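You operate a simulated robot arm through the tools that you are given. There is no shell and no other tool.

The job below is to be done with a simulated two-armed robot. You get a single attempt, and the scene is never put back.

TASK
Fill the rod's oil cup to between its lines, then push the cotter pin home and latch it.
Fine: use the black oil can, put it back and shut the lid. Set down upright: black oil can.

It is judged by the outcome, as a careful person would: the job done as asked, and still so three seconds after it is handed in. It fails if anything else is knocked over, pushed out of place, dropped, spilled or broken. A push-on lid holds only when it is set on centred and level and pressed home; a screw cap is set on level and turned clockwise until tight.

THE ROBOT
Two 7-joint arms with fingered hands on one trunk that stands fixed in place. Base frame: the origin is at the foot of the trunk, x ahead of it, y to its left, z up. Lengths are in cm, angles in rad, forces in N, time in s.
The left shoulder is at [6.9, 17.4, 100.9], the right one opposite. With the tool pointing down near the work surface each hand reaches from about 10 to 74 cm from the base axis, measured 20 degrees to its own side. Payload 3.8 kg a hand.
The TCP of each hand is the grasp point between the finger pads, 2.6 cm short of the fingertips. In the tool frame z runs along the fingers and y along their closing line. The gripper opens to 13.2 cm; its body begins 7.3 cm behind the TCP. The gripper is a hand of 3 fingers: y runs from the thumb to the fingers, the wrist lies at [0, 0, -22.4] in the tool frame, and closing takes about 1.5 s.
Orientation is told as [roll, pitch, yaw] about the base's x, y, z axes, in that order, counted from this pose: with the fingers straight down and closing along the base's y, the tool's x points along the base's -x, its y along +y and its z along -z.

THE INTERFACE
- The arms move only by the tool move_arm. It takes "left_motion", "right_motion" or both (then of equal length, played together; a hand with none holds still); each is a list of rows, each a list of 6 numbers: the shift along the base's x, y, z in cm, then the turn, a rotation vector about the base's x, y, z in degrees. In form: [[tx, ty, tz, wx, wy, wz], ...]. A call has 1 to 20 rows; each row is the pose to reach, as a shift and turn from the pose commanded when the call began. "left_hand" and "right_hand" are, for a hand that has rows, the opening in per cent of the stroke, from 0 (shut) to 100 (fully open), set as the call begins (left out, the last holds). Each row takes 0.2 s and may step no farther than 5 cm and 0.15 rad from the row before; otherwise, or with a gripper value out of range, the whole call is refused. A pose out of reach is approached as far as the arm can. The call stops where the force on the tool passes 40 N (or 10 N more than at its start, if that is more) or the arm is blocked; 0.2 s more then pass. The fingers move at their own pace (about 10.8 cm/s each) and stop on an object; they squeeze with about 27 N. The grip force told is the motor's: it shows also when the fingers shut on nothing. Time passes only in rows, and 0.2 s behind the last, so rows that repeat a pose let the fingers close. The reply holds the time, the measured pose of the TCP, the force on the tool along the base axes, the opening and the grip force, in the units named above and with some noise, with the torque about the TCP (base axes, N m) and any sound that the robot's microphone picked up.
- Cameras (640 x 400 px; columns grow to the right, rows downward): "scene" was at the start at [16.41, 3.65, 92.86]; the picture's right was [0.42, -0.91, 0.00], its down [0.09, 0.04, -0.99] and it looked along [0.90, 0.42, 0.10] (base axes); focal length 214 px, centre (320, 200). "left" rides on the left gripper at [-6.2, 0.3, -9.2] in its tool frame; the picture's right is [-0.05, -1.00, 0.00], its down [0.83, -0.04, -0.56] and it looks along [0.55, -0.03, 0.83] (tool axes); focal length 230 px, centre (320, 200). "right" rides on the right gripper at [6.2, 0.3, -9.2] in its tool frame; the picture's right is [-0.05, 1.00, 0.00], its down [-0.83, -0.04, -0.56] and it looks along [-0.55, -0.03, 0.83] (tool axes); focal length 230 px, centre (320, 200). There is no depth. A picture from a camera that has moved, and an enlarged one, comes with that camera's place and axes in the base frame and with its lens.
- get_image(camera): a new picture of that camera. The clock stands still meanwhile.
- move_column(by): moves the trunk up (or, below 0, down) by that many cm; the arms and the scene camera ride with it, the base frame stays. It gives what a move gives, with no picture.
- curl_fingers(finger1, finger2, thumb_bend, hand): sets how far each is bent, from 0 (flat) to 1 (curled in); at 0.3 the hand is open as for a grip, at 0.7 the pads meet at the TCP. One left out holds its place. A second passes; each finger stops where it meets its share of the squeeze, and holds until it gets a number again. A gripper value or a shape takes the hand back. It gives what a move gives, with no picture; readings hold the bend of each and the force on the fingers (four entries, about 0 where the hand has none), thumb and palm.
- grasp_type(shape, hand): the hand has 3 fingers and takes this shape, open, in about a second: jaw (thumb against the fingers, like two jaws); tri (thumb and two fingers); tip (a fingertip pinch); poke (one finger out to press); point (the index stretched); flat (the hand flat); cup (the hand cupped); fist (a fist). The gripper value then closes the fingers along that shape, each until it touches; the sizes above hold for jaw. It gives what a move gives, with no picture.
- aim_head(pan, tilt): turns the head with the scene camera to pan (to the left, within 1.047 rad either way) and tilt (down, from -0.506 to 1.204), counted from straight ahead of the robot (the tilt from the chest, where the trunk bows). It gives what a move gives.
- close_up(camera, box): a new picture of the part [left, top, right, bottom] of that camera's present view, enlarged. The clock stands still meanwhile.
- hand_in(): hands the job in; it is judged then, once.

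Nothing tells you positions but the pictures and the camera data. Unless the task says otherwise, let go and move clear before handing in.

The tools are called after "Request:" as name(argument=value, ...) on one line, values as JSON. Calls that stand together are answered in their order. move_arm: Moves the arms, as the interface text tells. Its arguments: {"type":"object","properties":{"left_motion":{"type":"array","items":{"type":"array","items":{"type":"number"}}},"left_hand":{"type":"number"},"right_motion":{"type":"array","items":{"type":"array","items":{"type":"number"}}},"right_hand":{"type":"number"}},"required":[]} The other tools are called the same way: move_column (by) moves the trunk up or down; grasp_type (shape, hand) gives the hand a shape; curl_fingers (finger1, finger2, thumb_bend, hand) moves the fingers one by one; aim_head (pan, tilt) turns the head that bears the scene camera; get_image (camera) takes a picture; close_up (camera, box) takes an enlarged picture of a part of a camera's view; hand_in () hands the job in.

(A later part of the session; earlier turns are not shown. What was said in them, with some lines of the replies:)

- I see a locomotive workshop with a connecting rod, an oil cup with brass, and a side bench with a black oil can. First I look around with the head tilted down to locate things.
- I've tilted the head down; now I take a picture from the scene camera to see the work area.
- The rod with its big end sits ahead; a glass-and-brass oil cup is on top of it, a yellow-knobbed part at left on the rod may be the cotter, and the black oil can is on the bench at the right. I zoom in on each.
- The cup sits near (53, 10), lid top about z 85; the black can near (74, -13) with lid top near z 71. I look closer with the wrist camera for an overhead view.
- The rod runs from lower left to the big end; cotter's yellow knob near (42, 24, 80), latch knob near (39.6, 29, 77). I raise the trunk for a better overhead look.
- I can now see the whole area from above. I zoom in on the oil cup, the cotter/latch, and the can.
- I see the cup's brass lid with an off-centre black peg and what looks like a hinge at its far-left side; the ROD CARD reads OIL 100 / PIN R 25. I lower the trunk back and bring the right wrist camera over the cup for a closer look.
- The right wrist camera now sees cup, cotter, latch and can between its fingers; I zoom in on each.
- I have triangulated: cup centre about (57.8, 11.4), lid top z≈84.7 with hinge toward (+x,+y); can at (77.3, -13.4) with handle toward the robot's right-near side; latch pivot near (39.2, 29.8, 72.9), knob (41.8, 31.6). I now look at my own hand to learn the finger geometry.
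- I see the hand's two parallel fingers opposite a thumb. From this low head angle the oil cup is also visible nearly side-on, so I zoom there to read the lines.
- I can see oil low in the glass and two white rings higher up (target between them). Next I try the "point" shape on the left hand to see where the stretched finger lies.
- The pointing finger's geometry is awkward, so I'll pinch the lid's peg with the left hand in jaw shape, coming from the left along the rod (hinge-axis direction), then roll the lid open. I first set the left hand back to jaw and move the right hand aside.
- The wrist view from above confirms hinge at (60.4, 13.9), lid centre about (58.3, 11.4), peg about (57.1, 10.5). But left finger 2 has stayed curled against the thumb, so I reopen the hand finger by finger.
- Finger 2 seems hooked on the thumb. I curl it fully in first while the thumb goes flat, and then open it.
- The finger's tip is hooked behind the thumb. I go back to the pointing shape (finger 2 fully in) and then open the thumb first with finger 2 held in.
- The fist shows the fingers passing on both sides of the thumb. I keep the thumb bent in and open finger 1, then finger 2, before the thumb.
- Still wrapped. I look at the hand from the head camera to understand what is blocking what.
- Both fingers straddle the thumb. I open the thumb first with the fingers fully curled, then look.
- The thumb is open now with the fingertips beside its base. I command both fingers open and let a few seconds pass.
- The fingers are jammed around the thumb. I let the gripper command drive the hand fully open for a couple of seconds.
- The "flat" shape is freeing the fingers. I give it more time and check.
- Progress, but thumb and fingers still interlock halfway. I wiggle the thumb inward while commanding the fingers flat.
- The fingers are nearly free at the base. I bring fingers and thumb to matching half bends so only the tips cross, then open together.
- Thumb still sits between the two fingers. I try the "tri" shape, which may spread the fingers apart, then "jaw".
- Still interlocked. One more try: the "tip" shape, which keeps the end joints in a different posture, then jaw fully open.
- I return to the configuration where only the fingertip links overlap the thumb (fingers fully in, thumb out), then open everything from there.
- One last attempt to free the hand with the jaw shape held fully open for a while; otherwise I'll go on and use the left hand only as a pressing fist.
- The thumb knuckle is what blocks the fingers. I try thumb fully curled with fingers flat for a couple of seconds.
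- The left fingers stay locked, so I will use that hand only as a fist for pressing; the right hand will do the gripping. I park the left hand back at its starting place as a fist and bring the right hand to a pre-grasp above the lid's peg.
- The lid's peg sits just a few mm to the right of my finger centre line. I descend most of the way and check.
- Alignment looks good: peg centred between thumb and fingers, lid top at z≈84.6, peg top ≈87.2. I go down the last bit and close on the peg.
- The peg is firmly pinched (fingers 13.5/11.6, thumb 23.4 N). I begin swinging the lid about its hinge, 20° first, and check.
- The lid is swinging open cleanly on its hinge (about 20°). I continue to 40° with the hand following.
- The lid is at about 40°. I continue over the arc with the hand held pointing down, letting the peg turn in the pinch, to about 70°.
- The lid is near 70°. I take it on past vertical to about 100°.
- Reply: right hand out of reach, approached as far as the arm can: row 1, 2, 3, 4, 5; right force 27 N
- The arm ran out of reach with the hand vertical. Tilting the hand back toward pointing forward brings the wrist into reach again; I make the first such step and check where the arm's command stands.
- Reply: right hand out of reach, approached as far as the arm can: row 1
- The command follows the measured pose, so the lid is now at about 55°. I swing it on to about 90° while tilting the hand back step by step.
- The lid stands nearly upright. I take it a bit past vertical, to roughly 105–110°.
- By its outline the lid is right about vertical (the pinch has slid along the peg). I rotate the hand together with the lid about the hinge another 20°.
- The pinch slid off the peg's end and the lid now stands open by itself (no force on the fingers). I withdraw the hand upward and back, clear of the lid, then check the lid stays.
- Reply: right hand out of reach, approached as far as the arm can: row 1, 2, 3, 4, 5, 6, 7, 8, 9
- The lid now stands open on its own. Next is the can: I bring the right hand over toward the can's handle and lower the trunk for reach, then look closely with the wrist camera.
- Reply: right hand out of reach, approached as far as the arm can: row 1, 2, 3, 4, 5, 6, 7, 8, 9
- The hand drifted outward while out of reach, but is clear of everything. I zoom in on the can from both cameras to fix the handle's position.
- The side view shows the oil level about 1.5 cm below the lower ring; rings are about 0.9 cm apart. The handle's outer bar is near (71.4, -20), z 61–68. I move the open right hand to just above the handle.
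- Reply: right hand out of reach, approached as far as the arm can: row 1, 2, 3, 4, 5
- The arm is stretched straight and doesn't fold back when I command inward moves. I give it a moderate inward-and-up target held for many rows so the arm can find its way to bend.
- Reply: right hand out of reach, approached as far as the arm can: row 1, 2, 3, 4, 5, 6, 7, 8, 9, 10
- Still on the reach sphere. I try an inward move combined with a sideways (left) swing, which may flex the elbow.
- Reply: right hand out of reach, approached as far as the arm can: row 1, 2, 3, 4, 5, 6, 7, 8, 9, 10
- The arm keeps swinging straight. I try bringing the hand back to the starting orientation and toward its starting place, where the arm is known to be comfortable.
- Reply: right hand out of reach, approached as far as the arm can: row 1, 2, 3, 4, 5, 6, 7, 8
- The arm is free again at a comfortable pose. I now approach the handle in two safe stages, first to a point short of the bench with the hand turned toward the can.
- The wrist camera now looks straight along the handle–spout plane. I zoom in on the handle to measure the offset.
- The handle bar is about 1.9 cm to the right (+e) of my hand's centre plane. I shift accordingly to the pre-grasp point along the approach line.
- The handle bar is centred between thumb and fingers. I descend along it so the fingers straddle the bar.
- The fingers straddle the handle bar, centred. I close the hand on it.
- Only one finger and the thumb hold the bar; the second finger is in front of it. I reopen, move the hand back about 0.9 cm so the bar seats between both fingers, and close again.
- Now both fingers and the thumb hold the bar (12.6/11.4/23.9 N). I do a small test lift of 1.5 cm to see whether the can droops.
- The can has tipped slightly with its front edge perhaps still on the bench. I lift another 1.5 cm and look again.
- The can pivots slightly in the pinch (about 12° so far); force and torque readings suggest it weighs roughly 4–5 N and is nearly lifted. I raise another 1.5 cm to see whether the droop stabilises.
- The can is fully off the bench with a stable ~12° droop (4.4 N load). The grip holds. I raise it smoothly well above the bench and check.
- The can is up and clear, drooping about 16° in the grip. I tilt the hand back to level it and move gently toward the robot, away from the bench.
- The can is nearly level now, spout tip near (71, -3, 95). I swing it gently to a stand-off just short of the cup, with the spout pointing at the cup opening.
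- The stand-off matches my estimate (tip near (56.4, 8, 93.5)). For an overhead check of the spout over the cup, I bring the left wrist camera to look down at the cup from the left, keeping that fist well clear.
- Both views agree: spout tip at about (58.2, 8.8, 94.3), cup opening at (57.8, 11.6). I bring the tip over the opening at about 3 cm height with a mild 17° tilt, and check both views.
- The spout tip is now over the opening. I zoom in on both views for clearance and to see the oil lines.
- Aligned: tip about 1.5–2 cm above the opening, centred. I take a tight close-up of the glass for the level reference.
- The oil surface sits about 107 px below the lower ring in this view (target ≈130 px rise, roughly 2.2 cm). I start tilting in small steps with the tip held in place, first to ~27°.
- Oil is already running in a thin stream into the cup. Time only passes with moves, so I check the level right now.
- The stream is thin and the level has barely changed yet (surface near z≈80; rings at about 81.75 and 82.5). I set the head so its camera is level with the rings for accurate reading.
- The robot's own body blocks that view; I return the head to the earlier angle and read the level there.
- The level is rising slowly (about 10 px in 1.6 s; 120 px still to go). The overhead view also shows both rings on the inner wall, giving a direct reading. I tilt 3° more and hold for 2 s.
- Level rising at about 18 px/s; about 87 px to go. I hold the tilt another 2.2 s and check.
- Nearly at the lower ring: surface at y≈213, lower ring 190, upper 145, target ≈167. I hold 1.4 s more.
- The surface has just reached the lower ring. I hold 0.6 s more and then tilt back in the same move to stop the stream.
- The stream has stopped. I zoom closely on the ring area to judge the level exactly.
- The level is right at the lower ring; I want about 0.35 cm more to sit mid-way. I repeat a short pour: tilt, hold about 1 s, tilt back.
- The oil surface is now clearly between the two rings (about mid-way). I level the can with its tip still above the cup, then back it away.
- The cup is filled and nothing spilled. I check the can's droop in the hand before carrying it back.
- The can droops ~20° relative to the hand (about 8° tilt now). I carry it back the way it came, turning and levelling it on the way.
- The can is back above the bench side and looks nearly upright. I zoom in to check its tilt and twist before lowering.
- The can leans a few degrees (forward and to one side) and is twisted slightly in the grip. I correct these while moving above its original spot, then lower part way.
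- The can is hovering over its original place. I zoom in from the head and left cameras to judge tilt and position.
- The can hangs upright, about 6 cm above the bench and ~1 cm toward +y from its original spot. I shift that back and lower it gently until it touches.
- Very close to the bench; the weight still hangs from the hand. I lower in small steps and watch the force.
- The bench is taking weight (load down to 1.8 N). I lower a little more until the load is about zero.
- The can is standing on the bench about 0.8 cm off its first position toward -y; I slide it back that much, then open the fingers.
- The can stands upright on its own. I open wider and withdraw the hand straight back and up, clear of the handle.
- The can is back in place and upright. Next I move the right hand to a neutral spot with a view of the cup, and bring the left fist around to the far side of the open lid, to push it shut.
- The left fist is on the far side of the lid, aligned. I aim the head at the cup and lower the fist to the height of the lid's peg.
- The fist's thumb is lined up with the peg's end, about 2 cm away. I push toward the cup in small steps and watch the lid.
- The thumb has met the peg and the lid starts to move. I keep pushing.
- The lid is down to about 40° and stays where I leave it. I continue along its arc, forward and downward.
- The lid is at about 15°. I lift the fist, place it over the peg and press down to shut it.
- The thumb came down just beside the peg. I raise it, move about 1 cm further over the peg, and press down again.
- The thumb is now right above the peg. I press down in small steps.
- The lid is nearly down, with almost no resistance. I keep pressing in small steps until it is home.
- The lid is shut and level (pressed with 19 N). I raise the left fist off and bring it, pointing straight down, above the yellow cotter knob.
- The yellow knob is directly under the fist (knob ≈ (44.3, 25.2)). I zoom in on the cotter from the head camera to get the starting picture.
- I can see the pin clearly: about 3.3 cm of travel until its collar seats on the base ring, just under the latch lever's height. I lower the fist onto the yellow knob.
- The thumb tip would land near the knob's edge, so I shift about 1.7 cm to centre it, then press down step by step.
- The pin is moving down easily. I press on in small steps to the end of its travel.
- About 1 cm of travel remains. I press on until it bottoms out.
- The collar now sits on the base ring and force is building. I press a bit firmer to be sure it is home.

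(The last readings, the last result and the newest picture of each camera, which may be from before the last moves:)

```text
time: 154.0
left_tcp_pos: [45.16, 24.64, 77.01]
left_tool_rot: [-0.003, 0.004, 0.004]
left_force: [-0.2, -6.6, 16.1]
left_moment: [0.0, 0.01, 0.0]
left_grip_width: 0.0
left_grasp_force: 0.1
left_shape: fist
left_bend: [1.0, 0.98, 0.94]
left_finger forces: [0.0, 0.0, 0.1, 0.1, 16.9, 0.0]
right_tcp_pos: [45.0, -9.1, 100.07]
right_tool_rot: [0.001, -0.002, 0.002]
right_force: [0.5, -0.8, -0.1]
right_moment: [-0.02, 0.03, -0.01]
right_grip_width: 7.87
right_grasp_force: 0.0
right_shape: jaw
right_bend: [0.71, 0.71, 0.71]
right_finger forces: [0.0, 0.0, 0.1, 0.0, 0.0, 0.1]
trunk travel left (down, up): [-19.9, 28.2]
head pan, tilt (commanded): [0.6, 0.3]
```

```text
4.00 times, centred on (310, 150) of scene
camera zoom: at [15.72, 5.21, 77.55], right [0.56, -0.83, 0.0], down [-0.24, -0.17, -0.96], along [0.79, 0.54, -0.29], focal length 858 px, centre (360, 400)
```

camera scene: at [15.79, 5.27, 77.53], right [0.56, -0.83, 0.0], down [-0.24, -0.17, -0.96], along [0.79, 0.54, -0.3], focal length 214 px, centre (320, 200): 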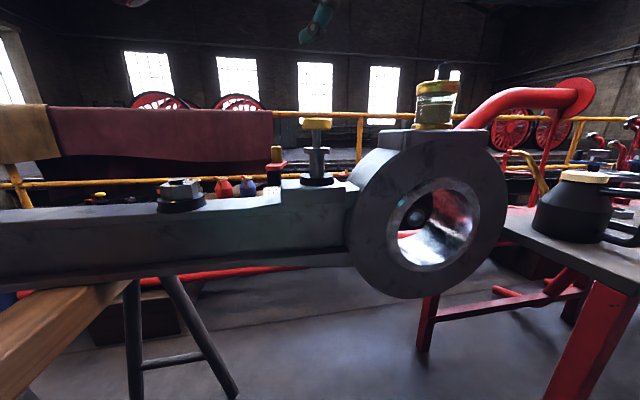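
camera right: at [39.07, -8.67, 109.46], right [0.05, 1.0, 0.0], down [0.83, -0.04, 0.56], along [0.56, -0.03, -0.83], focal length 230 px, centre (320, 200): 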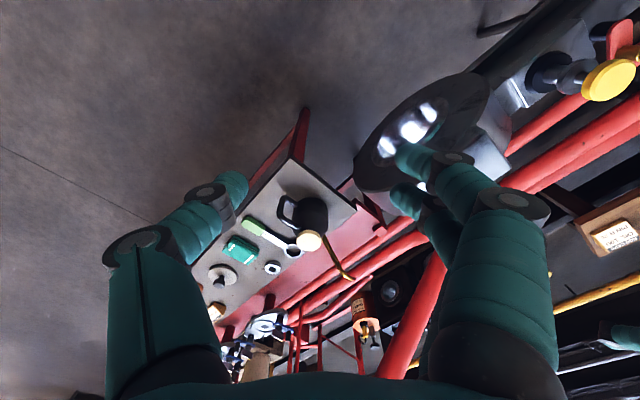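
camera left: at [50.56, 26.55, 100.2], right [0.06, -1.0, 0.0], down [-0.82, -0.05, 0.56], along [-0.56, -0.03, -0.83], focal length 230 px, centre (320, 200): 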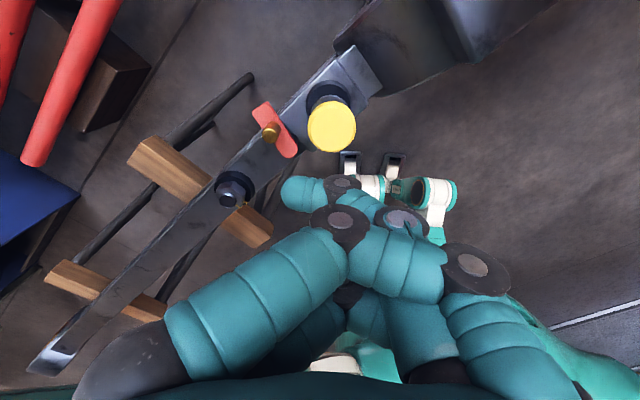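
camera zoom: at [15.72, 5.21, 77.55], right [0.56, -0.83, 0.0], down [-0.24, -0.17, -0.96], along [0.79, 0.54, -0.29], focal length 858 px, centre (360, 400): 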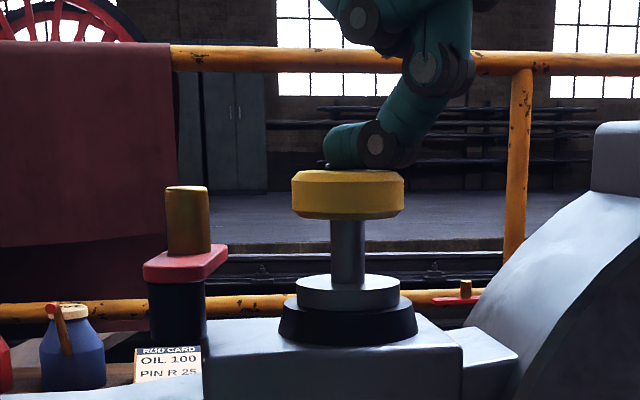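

The pin is home (16 N against the stop). I lift the fist and check whether the pin stays down.

Request:
move_arm(left_motion=[[0, 0, 0.5, 0, 0, 0], [0, 0, 1.5, 0, 0, 0], [0, 0, 3, 0, 0, 0], [0, 0, 5, 0, 0, 0]])

Request:
close_up(camera="scene", box=[250, 100, 370, 200])

Request:
get_image(camera="left")

```text
time: 155.0
left_tcp_pos: [45.4, 24.76, 81.86]
left_tool_rot: [-0.001, 0.008, 0.004]
left_force: [-0.4, 0.6, 0.3]
left_moment: [0.01, -0.02, -0.01]
left_grip_width: 0.01
left_grasp_force: 0.1
left_shape: fist
left_bend: [1.0, 0.98, 0.94]
left_finger forces: [0.1, 0.1, 0.0, 0.0, 0.0, 0.0]
right_tcp_pos: [45.18, -9.03, 100.07]
right_tool_rot: [-0.001, -0.005, 0.001]
right_force: [0.0, 0.4, 0.0]
right_moment: [0.05, 0.03, -0.03]
right_grip_width: 7.87
right_grasp_force: 0.0
right_shape: jaw
right_bend: [0.71, 0.71, 0.71]
right_finger forces: [0.1, 0.0, 0.1, 0.0, 0.0, 0.0]
trunk travel left (down, up): [-19.9, 28.2]
head pan, tilt (commanded): [0.6, 0.3]
```

```text
4.00 times, centred on (310, 150) of scene
camera zoom: at [15.77, 5.27, 77.53], right [0.56, -0.83, 0.0], down [-0.24, -0.17, -0.96], along [0.79, 0.54, -0.3], focal length 858 px, centre (360, 400)
```

zoom: 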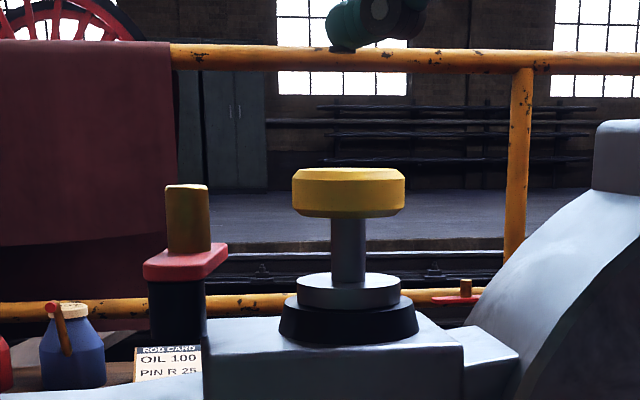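

```text
taken
camera left: at [51.51, 25.07, 91.12], right [0.06, -1.0, 0.0], down [-0.83, -0.05, 0.56], along [-0.56, -0.03, -0.83], focal length 230 px, centre (320, 200)
```

left: 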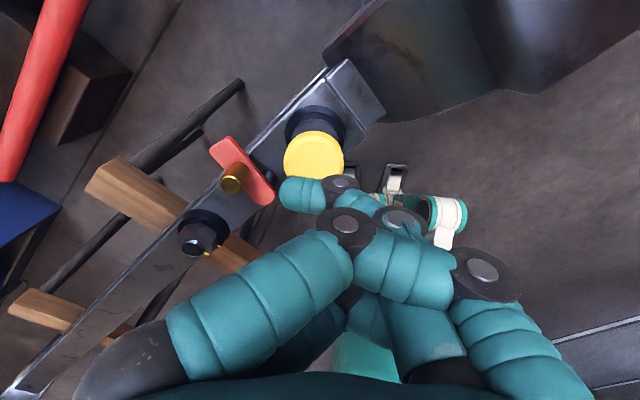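

The pin stays home. Now the latch: its lever must swing clockwise about its post (39.3, 29.8) by ~78° so it lies over the pin's collar. I raise the left fist and turn it about 85° so the protruding thumb can push the brass knob from its far side.

Request:
move_arm(left_motion=[[0, 0, 3, 0, 0, 0], [0, 0, 6, 0, 0, 0], [0, 0.5, 8.5, 0, 0, 0], [-0.4, 1.5, 8.5, 0, 0, -7.7], [-0.7, 2.5, 8.5, 0, 0, -15.5], [-1, 3.5, 8.5, 0, 0, -23.2], [-1.3, 4.5, 8.5, 0, 0, -30.9], [-1.6, 5.5, 8.5, 0, 0, -38.6], [-2, 6.5, 8.5, 0, 0, -46.4], [-2.3, 7.5, 8.5, 0, 0, -54.1], [-2.6, 8.5, 8.5, 0, 0, -61.8], [-2.9, 9.3, 8.5, 0, 0, -69.5], [-3.2, 10, 8.5, 0, 0, -77.3], [-3.4, 10.5, 8.5, 0, 0, -85]])

Request:
get_image(camera="left")

Request:
get_image(camera="scene")

```text
time: 158.0
left_tcp_pos: [41.94, 35.31, 90.62]
left_tool_rot: [0.001, 0.009, -1.482]
left_force: [0.2, 0.3, -0.6]
left_moment: [-0.01, -0.02, -0.01]
left_grip_width: 0.02
left_grasp_force: 0.0
left_shape: fist
left_bend: [0.99, 0.98, 0.94]
left_finger forces: [0.1, 0.0, 0.0, 0.0, 0.1, 0.0]
right_tcp_pos: [45.1, -9.04, 100.01]
right_tool_rot: [0.001, -0.005, 0.001]
right_force: [0.1, -0.5, 0.0]
right_moment: [0.02, 0.0, 0.05]
right_grip_width: 7.88
right_grasp_force: 0.0
right_shape: jaw
right_bend: [0.71, 0.71, 0.71]
right_finger forces: [0.1, 0.0, 0.1, 0.1, 0.0, 0.1]
trunk travel left (down, up): [-19.9, 28.2]
head pan, tilt (commanded): [0.6, 0.3]
```

```text
taken
camera left: at [42.77, 29.19, 99.77], right [-0.99, -0.14, 0.0], down [-0.12, 0.82, 0.56], along [-0.08, 0.56, -0.83], focal length 230 px, centre (320, 200)
```

left: 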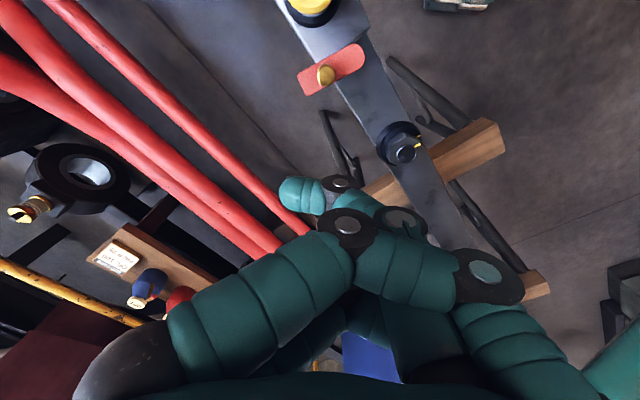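

```text
taken
camera scene: at [15.78, 5.28, 77.53], right [0.56, -0.83, 0.0], down [-0.24, -0.17, -0.96], along [0.79, 0.54, -0.3], focal length 214 px, centre (320, 200)
```

scene: 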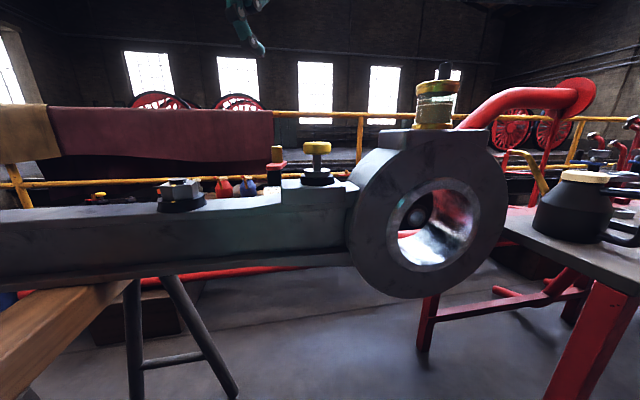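

The left hand has the right attitude, with the knob at (41.9, 31.6) well in view. I lower it on the far (+y) side of the knob to lever height.

Request:
move_arm(left_motion=[[0, 0, -3, 0, 0, 0], [0, 0, -6, 0, 0, 0], [0, 0, -9, 0, 0, 0], [0, 0, -12, 0, 0, 0], [0, 0, -14, 0, 0, 0], [0, 0, -15.2, 0, 0, 0]])

Request:
get_image(camera="left")

Request:
close_up(camera="scene", box=[210, 90, 350, 200])

```text
time: 159.4
left_tcp_pos: [41.99, 35.58, 75.17]
left_tool_rot: [0.0, 0.01, -1.479]
left_force: [-0.6, 0.1, -0.1]
left_moment: [0.03, -0.02, 0.01]
left_grip_width: 0.01
left_grasp_force: 0.0
left_shape: fist
left_bend: [0.99, 0.98, 0.94]
left_finger forces: [0.0, 0.0, 0.0, 0.0, 0.0, 0.0]
right_tcp_pos: [45.19, -9.04, 100.01]
right_tool_rot: [0.001, -0.003, 0.001]
right_force: [0.1, -0.3, 0.1]
right_moment: [-0.01, 0.0, -0.01]
right_grip_width: 7.87
right_grasp_force: 0.0
right_shape: jaw
right_bend: [0.71, 0.71, 0.71]
right_finger forces: [0.1, 0.1, 0.1, 0.0, 0.1, 0.0]
trunk travel left (down, up): [-19.9, 28.2]
head pan, tilt (commanded): [0.6, 0.3]
```

```text
taken
camera left: at [42.81, 29.33, 84.42], right [-0.99, -0.14, 0.0], down [-0.12, 0.82, 0.56], along [-0.08, 0.56, -0.83], focal length 230 px, centre (320, 200)
```

left: 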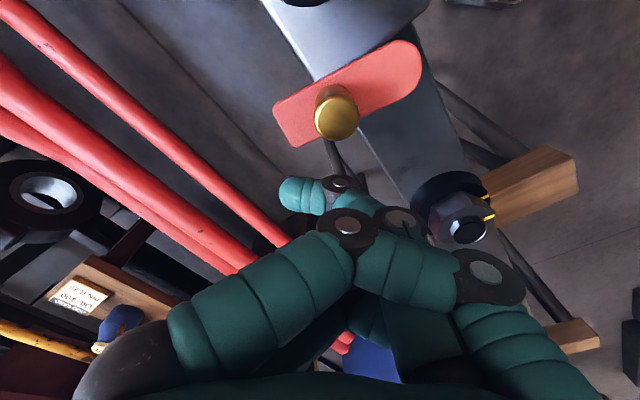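

```text
3.64 times, centred on (280, 145) of scene
camera zoom: at [15.79, 5.28, 77.52], right [0.56, -0.83, 0.0], down [-0.24, -0.17, -0.96], along [0.79, 0.54, -0.3], focal length 780 px, centre (466, 400)
```

zoom: 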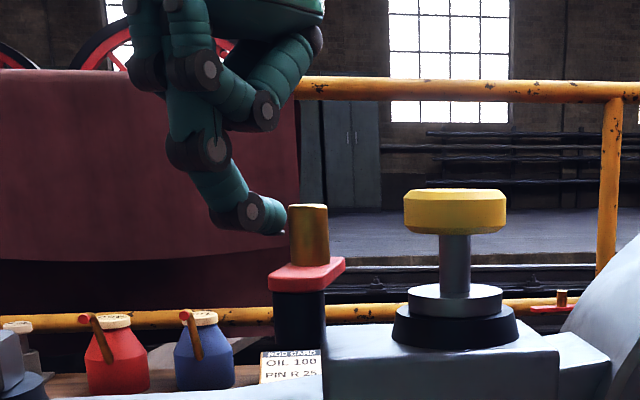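

The thumb sits just beyond the knob, slightly high. I lower it 0.6 cm and then push toward -y in steps, watching the lever swing.

Request:
move_arm(left_motion=[[0, 0, -0.6, 0, 0, 0], [0, -0.7, -0.6, 0, 0, 0], [0, -1.4, -0.6, 0, 0, 0], [0, -2.1, -0.6, 0, 0, 0], [0, -2.8, -0.6, 0, 0, 0]])

Request:
get_image(camera="left")

Request:
close_up(camera="scene", box=[210, 90, 350, 200])

```text
time: 160.6
left_tcp_pos: [42.11, 32.61, 74.67]
left_tool_rot: [0.001, 0.008, -1.48]
left_force: [2.8, 3.5, -0.8]
left_moment: [0.06, -0.03, -0.01]
left_grip_width: 0.0
left_grasp_force: 0.2
left_shape: fist
left_bend: [0.99, 0.98, 0.95]
left_finger forces: [0.1, 0.0, 0.1, 0.1, 3.6, 0.0]
right_tcp_pos: [45.22, -8.93, 100.05]
right_tool_rot: [-0.002, -0.002, 0.002]
right_force: [-0.5, 1.2, 0.6]
right_moment: [0.02, 0.02, 0.0]
right_grip_width: 7.87
right_grasp_force: 0.0
right_shape: jaw
right_bend: [0.71, 0.71, 0.71]
right_finger forces: [0.0, 0.0, 0.0, 0.0, 0.0, 0.0]
trunk travel left (down, up): [-19.9, 28.2]
head pan, tilt (commanded): [0.6, 0.3]
```

```text
taken
camera left: at [42.99, 26.4, 83.98], right [-0.99, -0.14, 0.0], down [-0.12, 0.82, 0.56], along [-0.08, 0.56, -0.83], focal length 230 px, centre (320, 200)
```

left: 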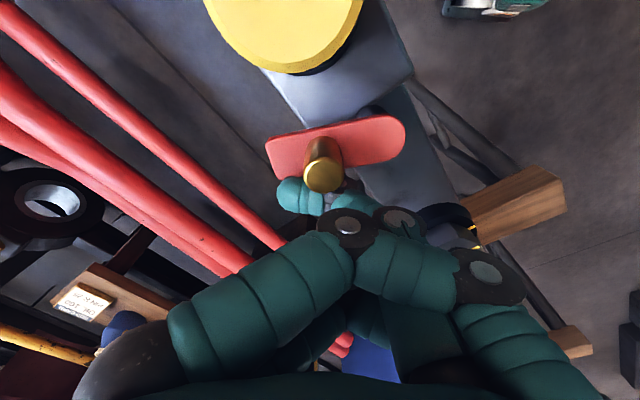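

```text
3.64 times, centred on (280, 145) of scene
camera zoom: at [15.8, 5.29, 77.52], right [0.56, -0.83, 0.0], down [-0.24, -0.17, -0.96], along [0.79, 0.54, -0.3], focal length 780 px, centre (466, 400)
```

zoom: 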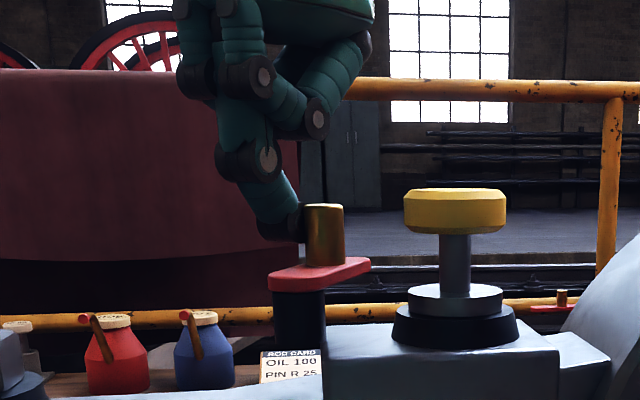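

The latch lever is swinging. I keep pushing.

Request:
move_arm(left_motion=[[0, -0.5, 0, 0, 0, 0], [0, -1.0, 0, 0, 0, 0], [0, -1.5, 0, 0, 0, 0], [-0.1, -2.0, 0, 0, 0, 0]])

Request:
get_image(camera="left")

Request:
close_up(camera="scene", box=[210, 90, 350, 200])

```text
time: 161.6
left_tcp_pos: [41.79, 30.53, 74.65]
left_tool_rot: [-0.001, 0.009, -1.481]
left_force: [0.6, 2.4, 0.4]
left_moment: [-0.02, -0.04, 0.0]
left_grip_width: 0.0
left_grasp_force: 0.1
left_shape: fist
left_bend: [0.99, 0.98, 0.95]
left_finger forces: [0.0, 0.1, 0.0, 0.0, 1.7, 0.1]
right_tcp_pos: [45.24, -8.97, 100.08]
right_tool_rot: [0.0, 0.0, 0.003]
right_force: [1.0, 0.5, -0.3]
right_moment: [0.03, 0.02, -0.01]
right_grip_width: 7.9
right_grasp_force: 0.1
right_shape: jaw
right_bend: [0.71, 0.71, 0.71]
right_finger forces: [0.1, 0.0, 0.0, 0.1, 0.0, 0.0]
trunk travel left (down, up): [-19.9, 28.2]
head pan, tilt (commanded): [0.6, 0.3]
```

```text
taken
camera left: at [42.69, 24.31, 83.96], right [-0.99, -0.14, 0.0], down [-0.12, 0.82, 0.56], along [-0.08, 0.56, -0.83], focal length 230 px, centre (320, 200)
```

left: 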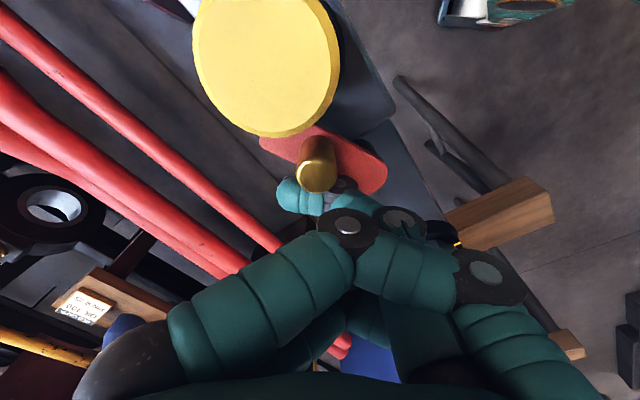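

```text
3.64 times, centred on (280, 145) of scene
camera zoom: at [15.79, 5.29, 77.52], right [0.56, -0.83, 0.0], down [-0.24, -0.17, -0.96], along [0.79, 0.54, -0.3], focal length 780 px, centre (466, 400)
```

zoom: 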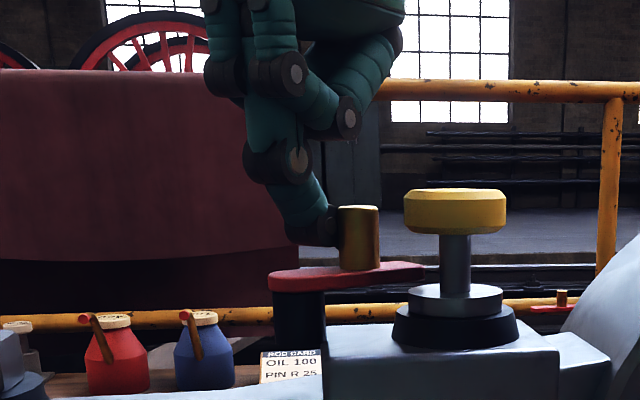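

The lever's end is now coming under the yellow head toward the pin's neck. I push the last centimetre carefully.

Request:
move_arm(left_motion=[[-0.1, -0.4, 0, 0, 0, 0], [-0.2, -0.8, 0, 0, 0, 0], [-0.3, -1.2, 0, 0, 0, 0]])

Request:
get_image(camera="left")

Request:
close_up(camera="scene", box=[210, 90, 350, 200])

```text
time: 162.4
left_tcp_pos: [41.54, 29.32, 74.56]
left_tool_rot: [-0.001, 0.009, -1.479]
left_force: [0.5, 4.5, 0.7]
left_moment: [0.0, 0.01, -0.02]
left_grip_width: 0.01
left_grasp_force: 0.2
left_shape: fist
left_bend: [0.99, 0.98, 0.95]
left_finger forces: [0.1, 0.1, 0.0, 0.1, 3.5, 0.0]
right_tcp_pos: [45.1, -9.12, 100.06]
right_tool_rot: [-0.001, -0.004, 0.001]
right_force: [0.0, -0.2, 0.0]
right_moment: [-0.01, 0.0, -0.01]
right_grip_width: 7.88
right_grasp_force: 0.1
right_shape: jaw
right_bend: [0.71, 0.71, 0.71]
right_finger forces: [0.0, 0.2, 0.1, 0.1, 0.0, 0.1]
trunk travel left (down, up): [-19.9, 28.2]
head pan, tilt (commanded): [0.6, 0.3]
```

```text
taken
camera left: at [42.32, 23.22, 83.88], right [-0.99, -0.14, 0.0], down [-0.12, 0.82, 0.56], along [-0.08, 0.56, -0.83], focal length 230 px, centre (320, 200)
```

left: 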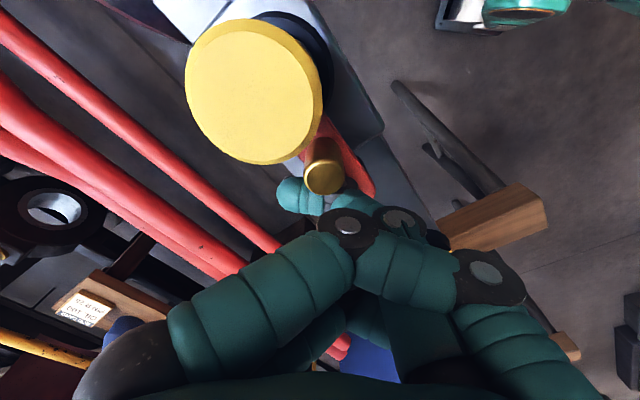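

```text
3.64 times, centred on (280, 145) of scene
camera zoom: at [15.78, 5.3, 77.52], right [0.56, -0.83, 0.0], down [-0.24, -0.17, -0.96], along [0.79, 0.54, -0.3], focal length 780 px, centre (466, 400)
```

zoom: 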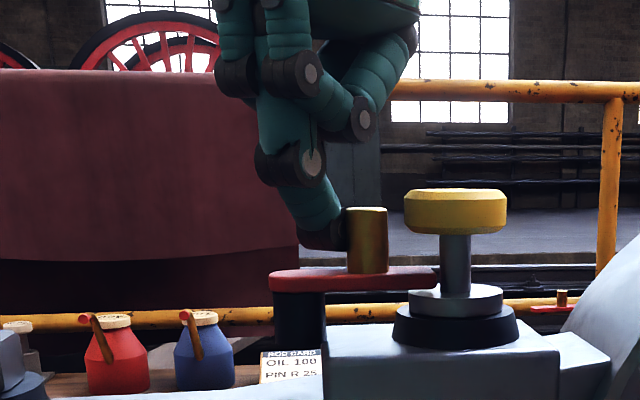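

The lever now lies over the pin's collar, pointing at the pin. I nudge a little more to see if it meets a stop.

Request:
move_arm(left_motion=[[-0.1, -0.2, 0, 0, 0, 0], [-0.15, -0.4, 0, 0, 0, 0]])

Request:
close_up(camera="scene", box=[240, 110, 340, 190])

Request:
get_image(camera="left")

```text
time: 163.0
left_tcp_pos: [41.39, 29.15, 74.59]
left_tool_rot: [0.0, 0.013, -1.477]
left_force: [1.1, 24.7, -0.6]
left_moment: [0.04, -0.01, -0.02]
left_grip_width: 0.0
left_grasp_force: 0.1
left_shape: fist
left_bend: [0.99, 0.98, 0.96]
left_finger forces: [0.0, 0.1, 0.0, 0.0, 24.8, 0.0]
right_tcp_pos: [45.2, -8.81, 100.08]
right_tool_rot: [-0.003, -0.003, 0.001]
right_force: [0.8, -0.7, -0.6]
right_moment: [-0.02, 0.01, 0.04]
right_grip_width: 7.87
right_grasp_force: 0.0
right_shape: jaw
right_bend: [0.71, 0.71, 0.71]
right_finger forces: [0.1, 0.0, 0.0, 0.0, 0.1, 0.0]
trunk travel left (down, up): [-19.9, 28.2]
head pan, tilt (commanded): [0.6, 0.3]
```

```text
5.00 times, centred on (290, 150) of scene
camera zoom: at [15.79, 5.42, 77.51], right [0.56, -0.83, 0.0], down [-0.24, -0.17, -0.95], along [0.79, 0.54, -0.3], focal length 1072 px, centre (470, 450)
```

zoom: 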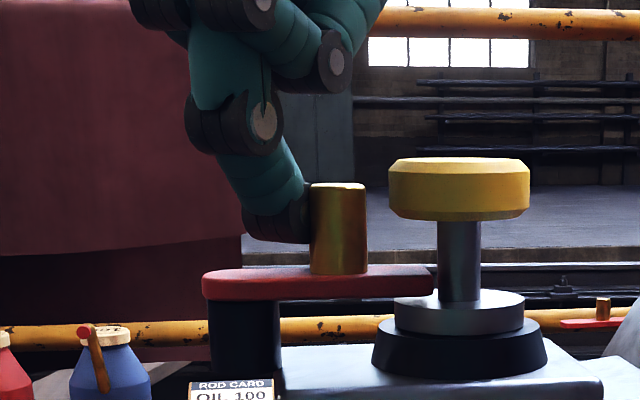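

```text
taken
camera left: at [42.21, 23.02, 83.87], right [-0.99, -0.14, 0.0], down [-0.12, 0.82, 0.57], along [-0.08, 0.56, -0.82], focal length 230 px, centre (320, 200)
```

left: 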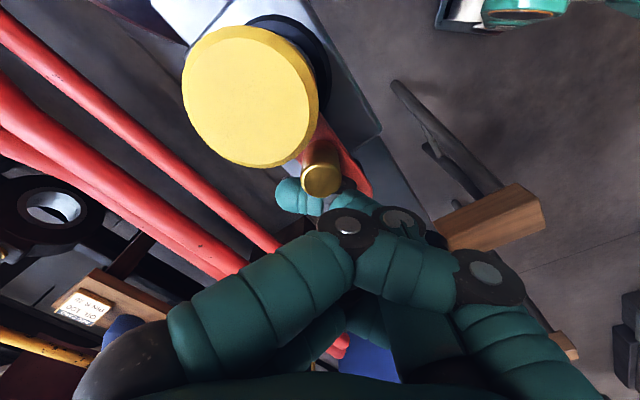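

The lever has hit its stop (25 N) lying over the collar — latched. I back the fist away to the far side and lift it clear.

Request:
move_arm(left_motion=[[0, 0.6, 0, 0, 0, 0], [0, 1.5, 0, 0, 0, 0], [0, 2.5, 0.5, 0, 0, 0], [0, 3.5, 2.5, 0, 0, 0], [0, 4.5, 5.5, 0, 0, 0], [0, 5, 9, 0, 0, 0], [-1, 6, 12.5, 0, 0, 0], [-2, 6.5, 15, 0, 0, 0]])

Request:
get_image(camera="left")

Request:
close_up(camera="scene", box=[240, 110, 340, 190])

Request:
get_image(camera="scene")

```text
time: 164.8
left_tcp_pos: [39.48, 35.33, 89.91]
left_tool_rot: [-0.001, 0.007, -1.479]
left_force: [0.0, 0.7, 0.0]
left_moment: [0.02, 0.0, -0.02]
left_grip_width: 0.01
left_grasp_force: 0.0
left_shape: fist
left_bend: [0.99, 0.98, 0.95]
left_finger forces: [0.0, 0.0, 0.1, 0.0, 0.0, 0.0]
right_tcp_pos: [45.14, -9.08, 100.02]
right_tool_rot: [0.0, -0.002, 0.0]
right_force: [-0.3, 0.6, -0.2]
right_moment: [-0.01, -0.02, -0.01]
right_grip_width: 7.88
right_grasp_force: 0.0
right_shape: jaw
right_bend: [0.71, 0.71, 0.71]
right_finger forces: [0.1, 0.0, 0.1, 0.0, 0.1, 0.1]
trunk travel left (down, up): [-19.9, 28.2]
head pan, tilt (commanded): [0.6, 0.3]
```

```text
taken
camera left: at [40.27, 29.15, 99.21], right [-0.99, -0.14, 0.0], down [-0.12, 0.82, 0.56], along [-0.08, 0.56, -0.83], focal length 230 px, centre (320, 200)
```

left: 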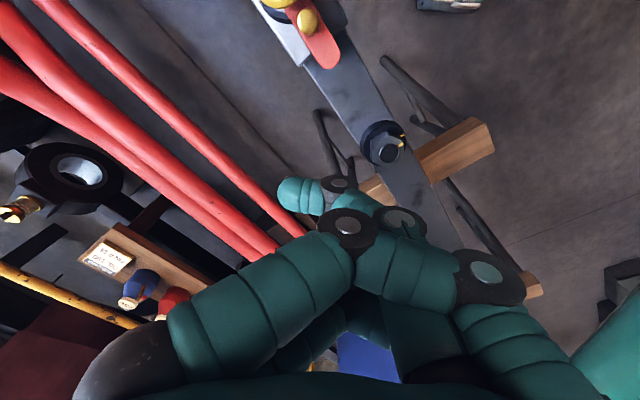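

```text
5.00 times, centred on (290, 150) of scene
camera zoom: at [15.77, 5.27, 77.53], right [0.56, -0.83, 0.0], down [-0.24, -0.17, -0.96], along [0.79, 0.54, -0.3], focal length 1072 px, centre (470, 450)
```

zoom: 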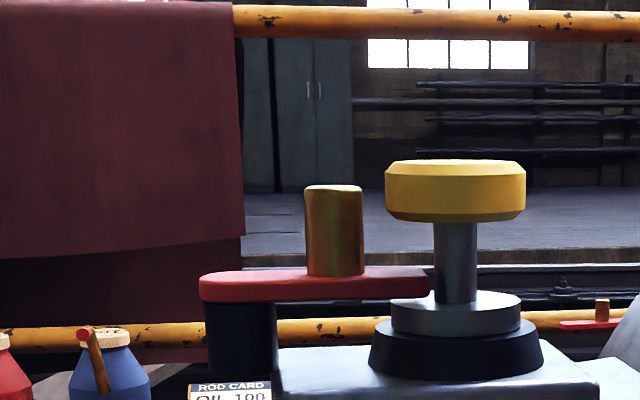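

```text
taken
camera scene: at [15.77, 5.27, 77.53], right [0.56, -0.83, 0.0], down [-0.24, -0.17, -0.96], along [0.79, 0.54, -0.3], focal length 214 px, centre (320, 200)
```

scene: 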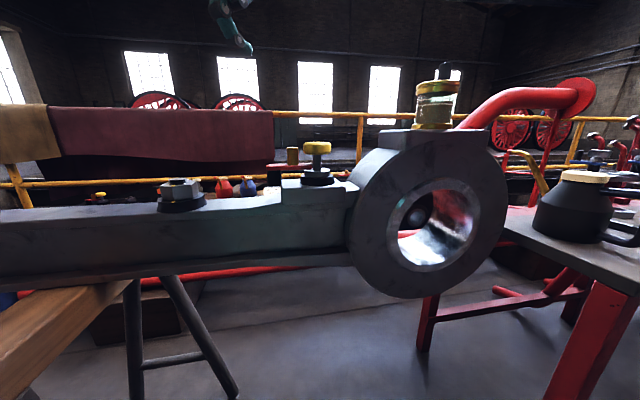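

The latch stays over the collar and the pin stays home. I check the cup's lid and level, and the can once more.

Request:
aim_head(pan=0.25, tilt=0.1)

Request:
close_up(camera="scene", box=[300, 130, 356, 190])

Request:
close_up(camera="scene", box=[314, 154, 334, 168])

Request:
get_image(camera="scene")

Request:
close_up(camera="right", box=[200, 150, 420, 300])

```text
time: 165.6
left_tcp_pos: [39.52, 35.29, 89.78]
left_tool_rot: [0.0, 0.01, -1.481]
left_force: [0.8, 0.8, 0.2]
left_moment: [-0.02, -0.01, -0.02]
left_grip_width: 0.0
left_grasp_force: 0.0
left_shape: fist
left_bend: [0.99, 0.98, 0.95]
left_finger forces: [0.0, 0.1, 0.0, 0.0, 0.0, 0.0]
right_tcp_pos: [45.32, -8.97, 100.03]
right_tool_rot: [-0.001, -0.003, 0.002]
right_force: [-0.3, -1.0, 0.2]
right_moment: [0.04, 0.02, 0.0]
right_grip_width: 7.87
right_grasp_force: 0.0
right_shape: jaw
right_bend: [0.71, 0.71, 0.71]
right_finger forces: [0.0, 0.0, 0.1, 0.0, 0.0, 0.0]
trunk travel left (down, up): [-19.9, 28.2]
head pan, tilt (commanded): [0.25, 0.099]
```

```text
6.67 times, centred on (328, 160) of scene
camera zoom: at [17.0, 2.28, 79.39], right [0.25, -0.97, 0.0], down [-0.1, -0.02, -0.99], along [0.96, 0.25, -0.1], focal length 1430 px, centre (267, 467)
```

zoom: 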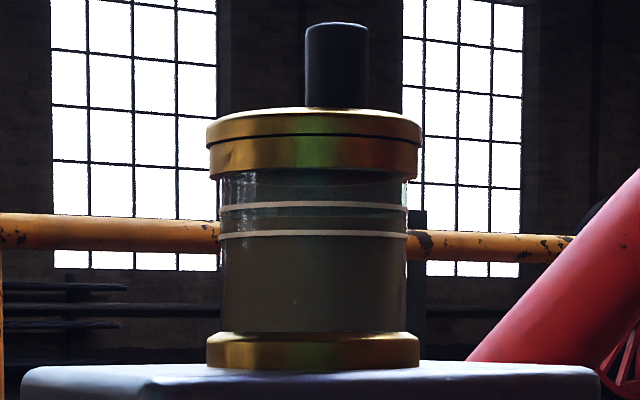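

```text
16.00 times, centred on (324, 161) of scene
camera zoom: at [17.0, 2.28, 79.39], right [0.25, -0.97, 0.0], down [-0.1, -0.02, -0.99], along [0.96, 0.25, -0.1], focal length 3432 px, centre (256, 824)
```

zoom: 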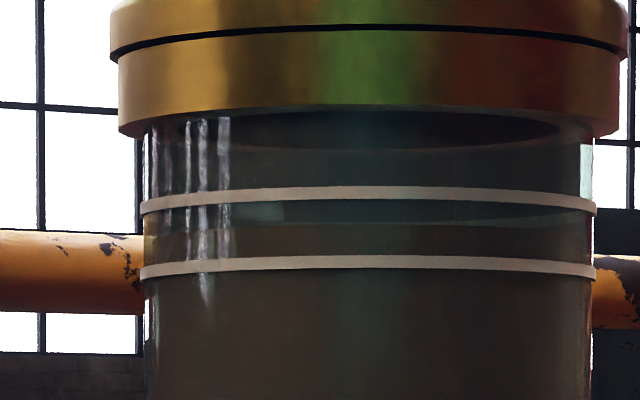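

```text
taken
camera scene: at [17.0, 2.28, 79.39], right [0.25, -0.97, 0.0], down [-0.1, -0.02, -0.99], along [0.96, 0.25, -0.1], focal length 214 px, centre (320, 200)
```

scene: 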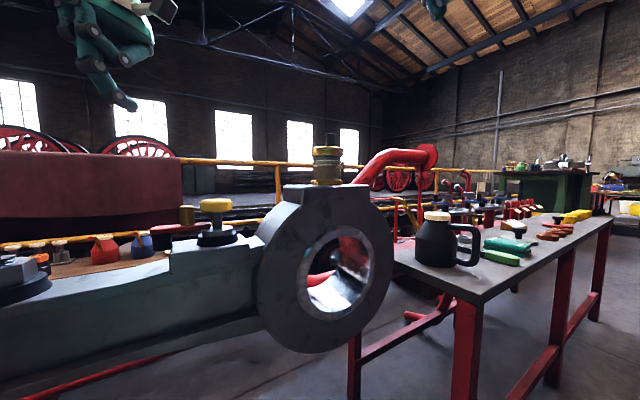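

```text
2.67 times, centred on (310, 225) of right
camera zoom: at [39.04, -8.66, 109.47], right [0.05, 1.0, 0.0], down [0.83, -0.04, 0.56], along [0.56, -0.03, -0.83], focal length 614 px, centre (347, 133)
```

zoom: 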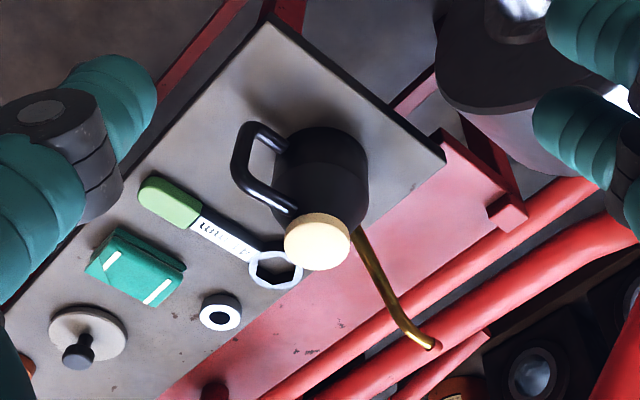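

The job looks complete:
- **Oil cup:** filled to between the rings, with the lid shut and level.
- **Cotter pin:** pushed home, with the latch lever against its stop over the collar.
- **Black oil can:** upright, back at its place on the bench.

Both hands are empty and clear, so I hand the job in.

Request:
hand_in()

```text
The job is handed in.
```

I've handed in the job: every part of it is done, and I saw no spills or anything else disturbed. I don't have the judge's result.

- **Oil cup:** the oil level sits about midway between the two rings. The lid is shut, and I pressed it home with about 19 N.
- **Cotter pin:** it is pushed fully home, with its collar seated on the base ring. It stayed down when I let go.
- **Latch:** the lever is swung over the pin's collar and against its stop.
- **Black oil can:** it stands upright on the bench, within about 1 cm of where it started.

The left hand's fingers locked around its thumb early on and never came free. I used that hand as a fist to shut the lid, press the pin and swing the latch.
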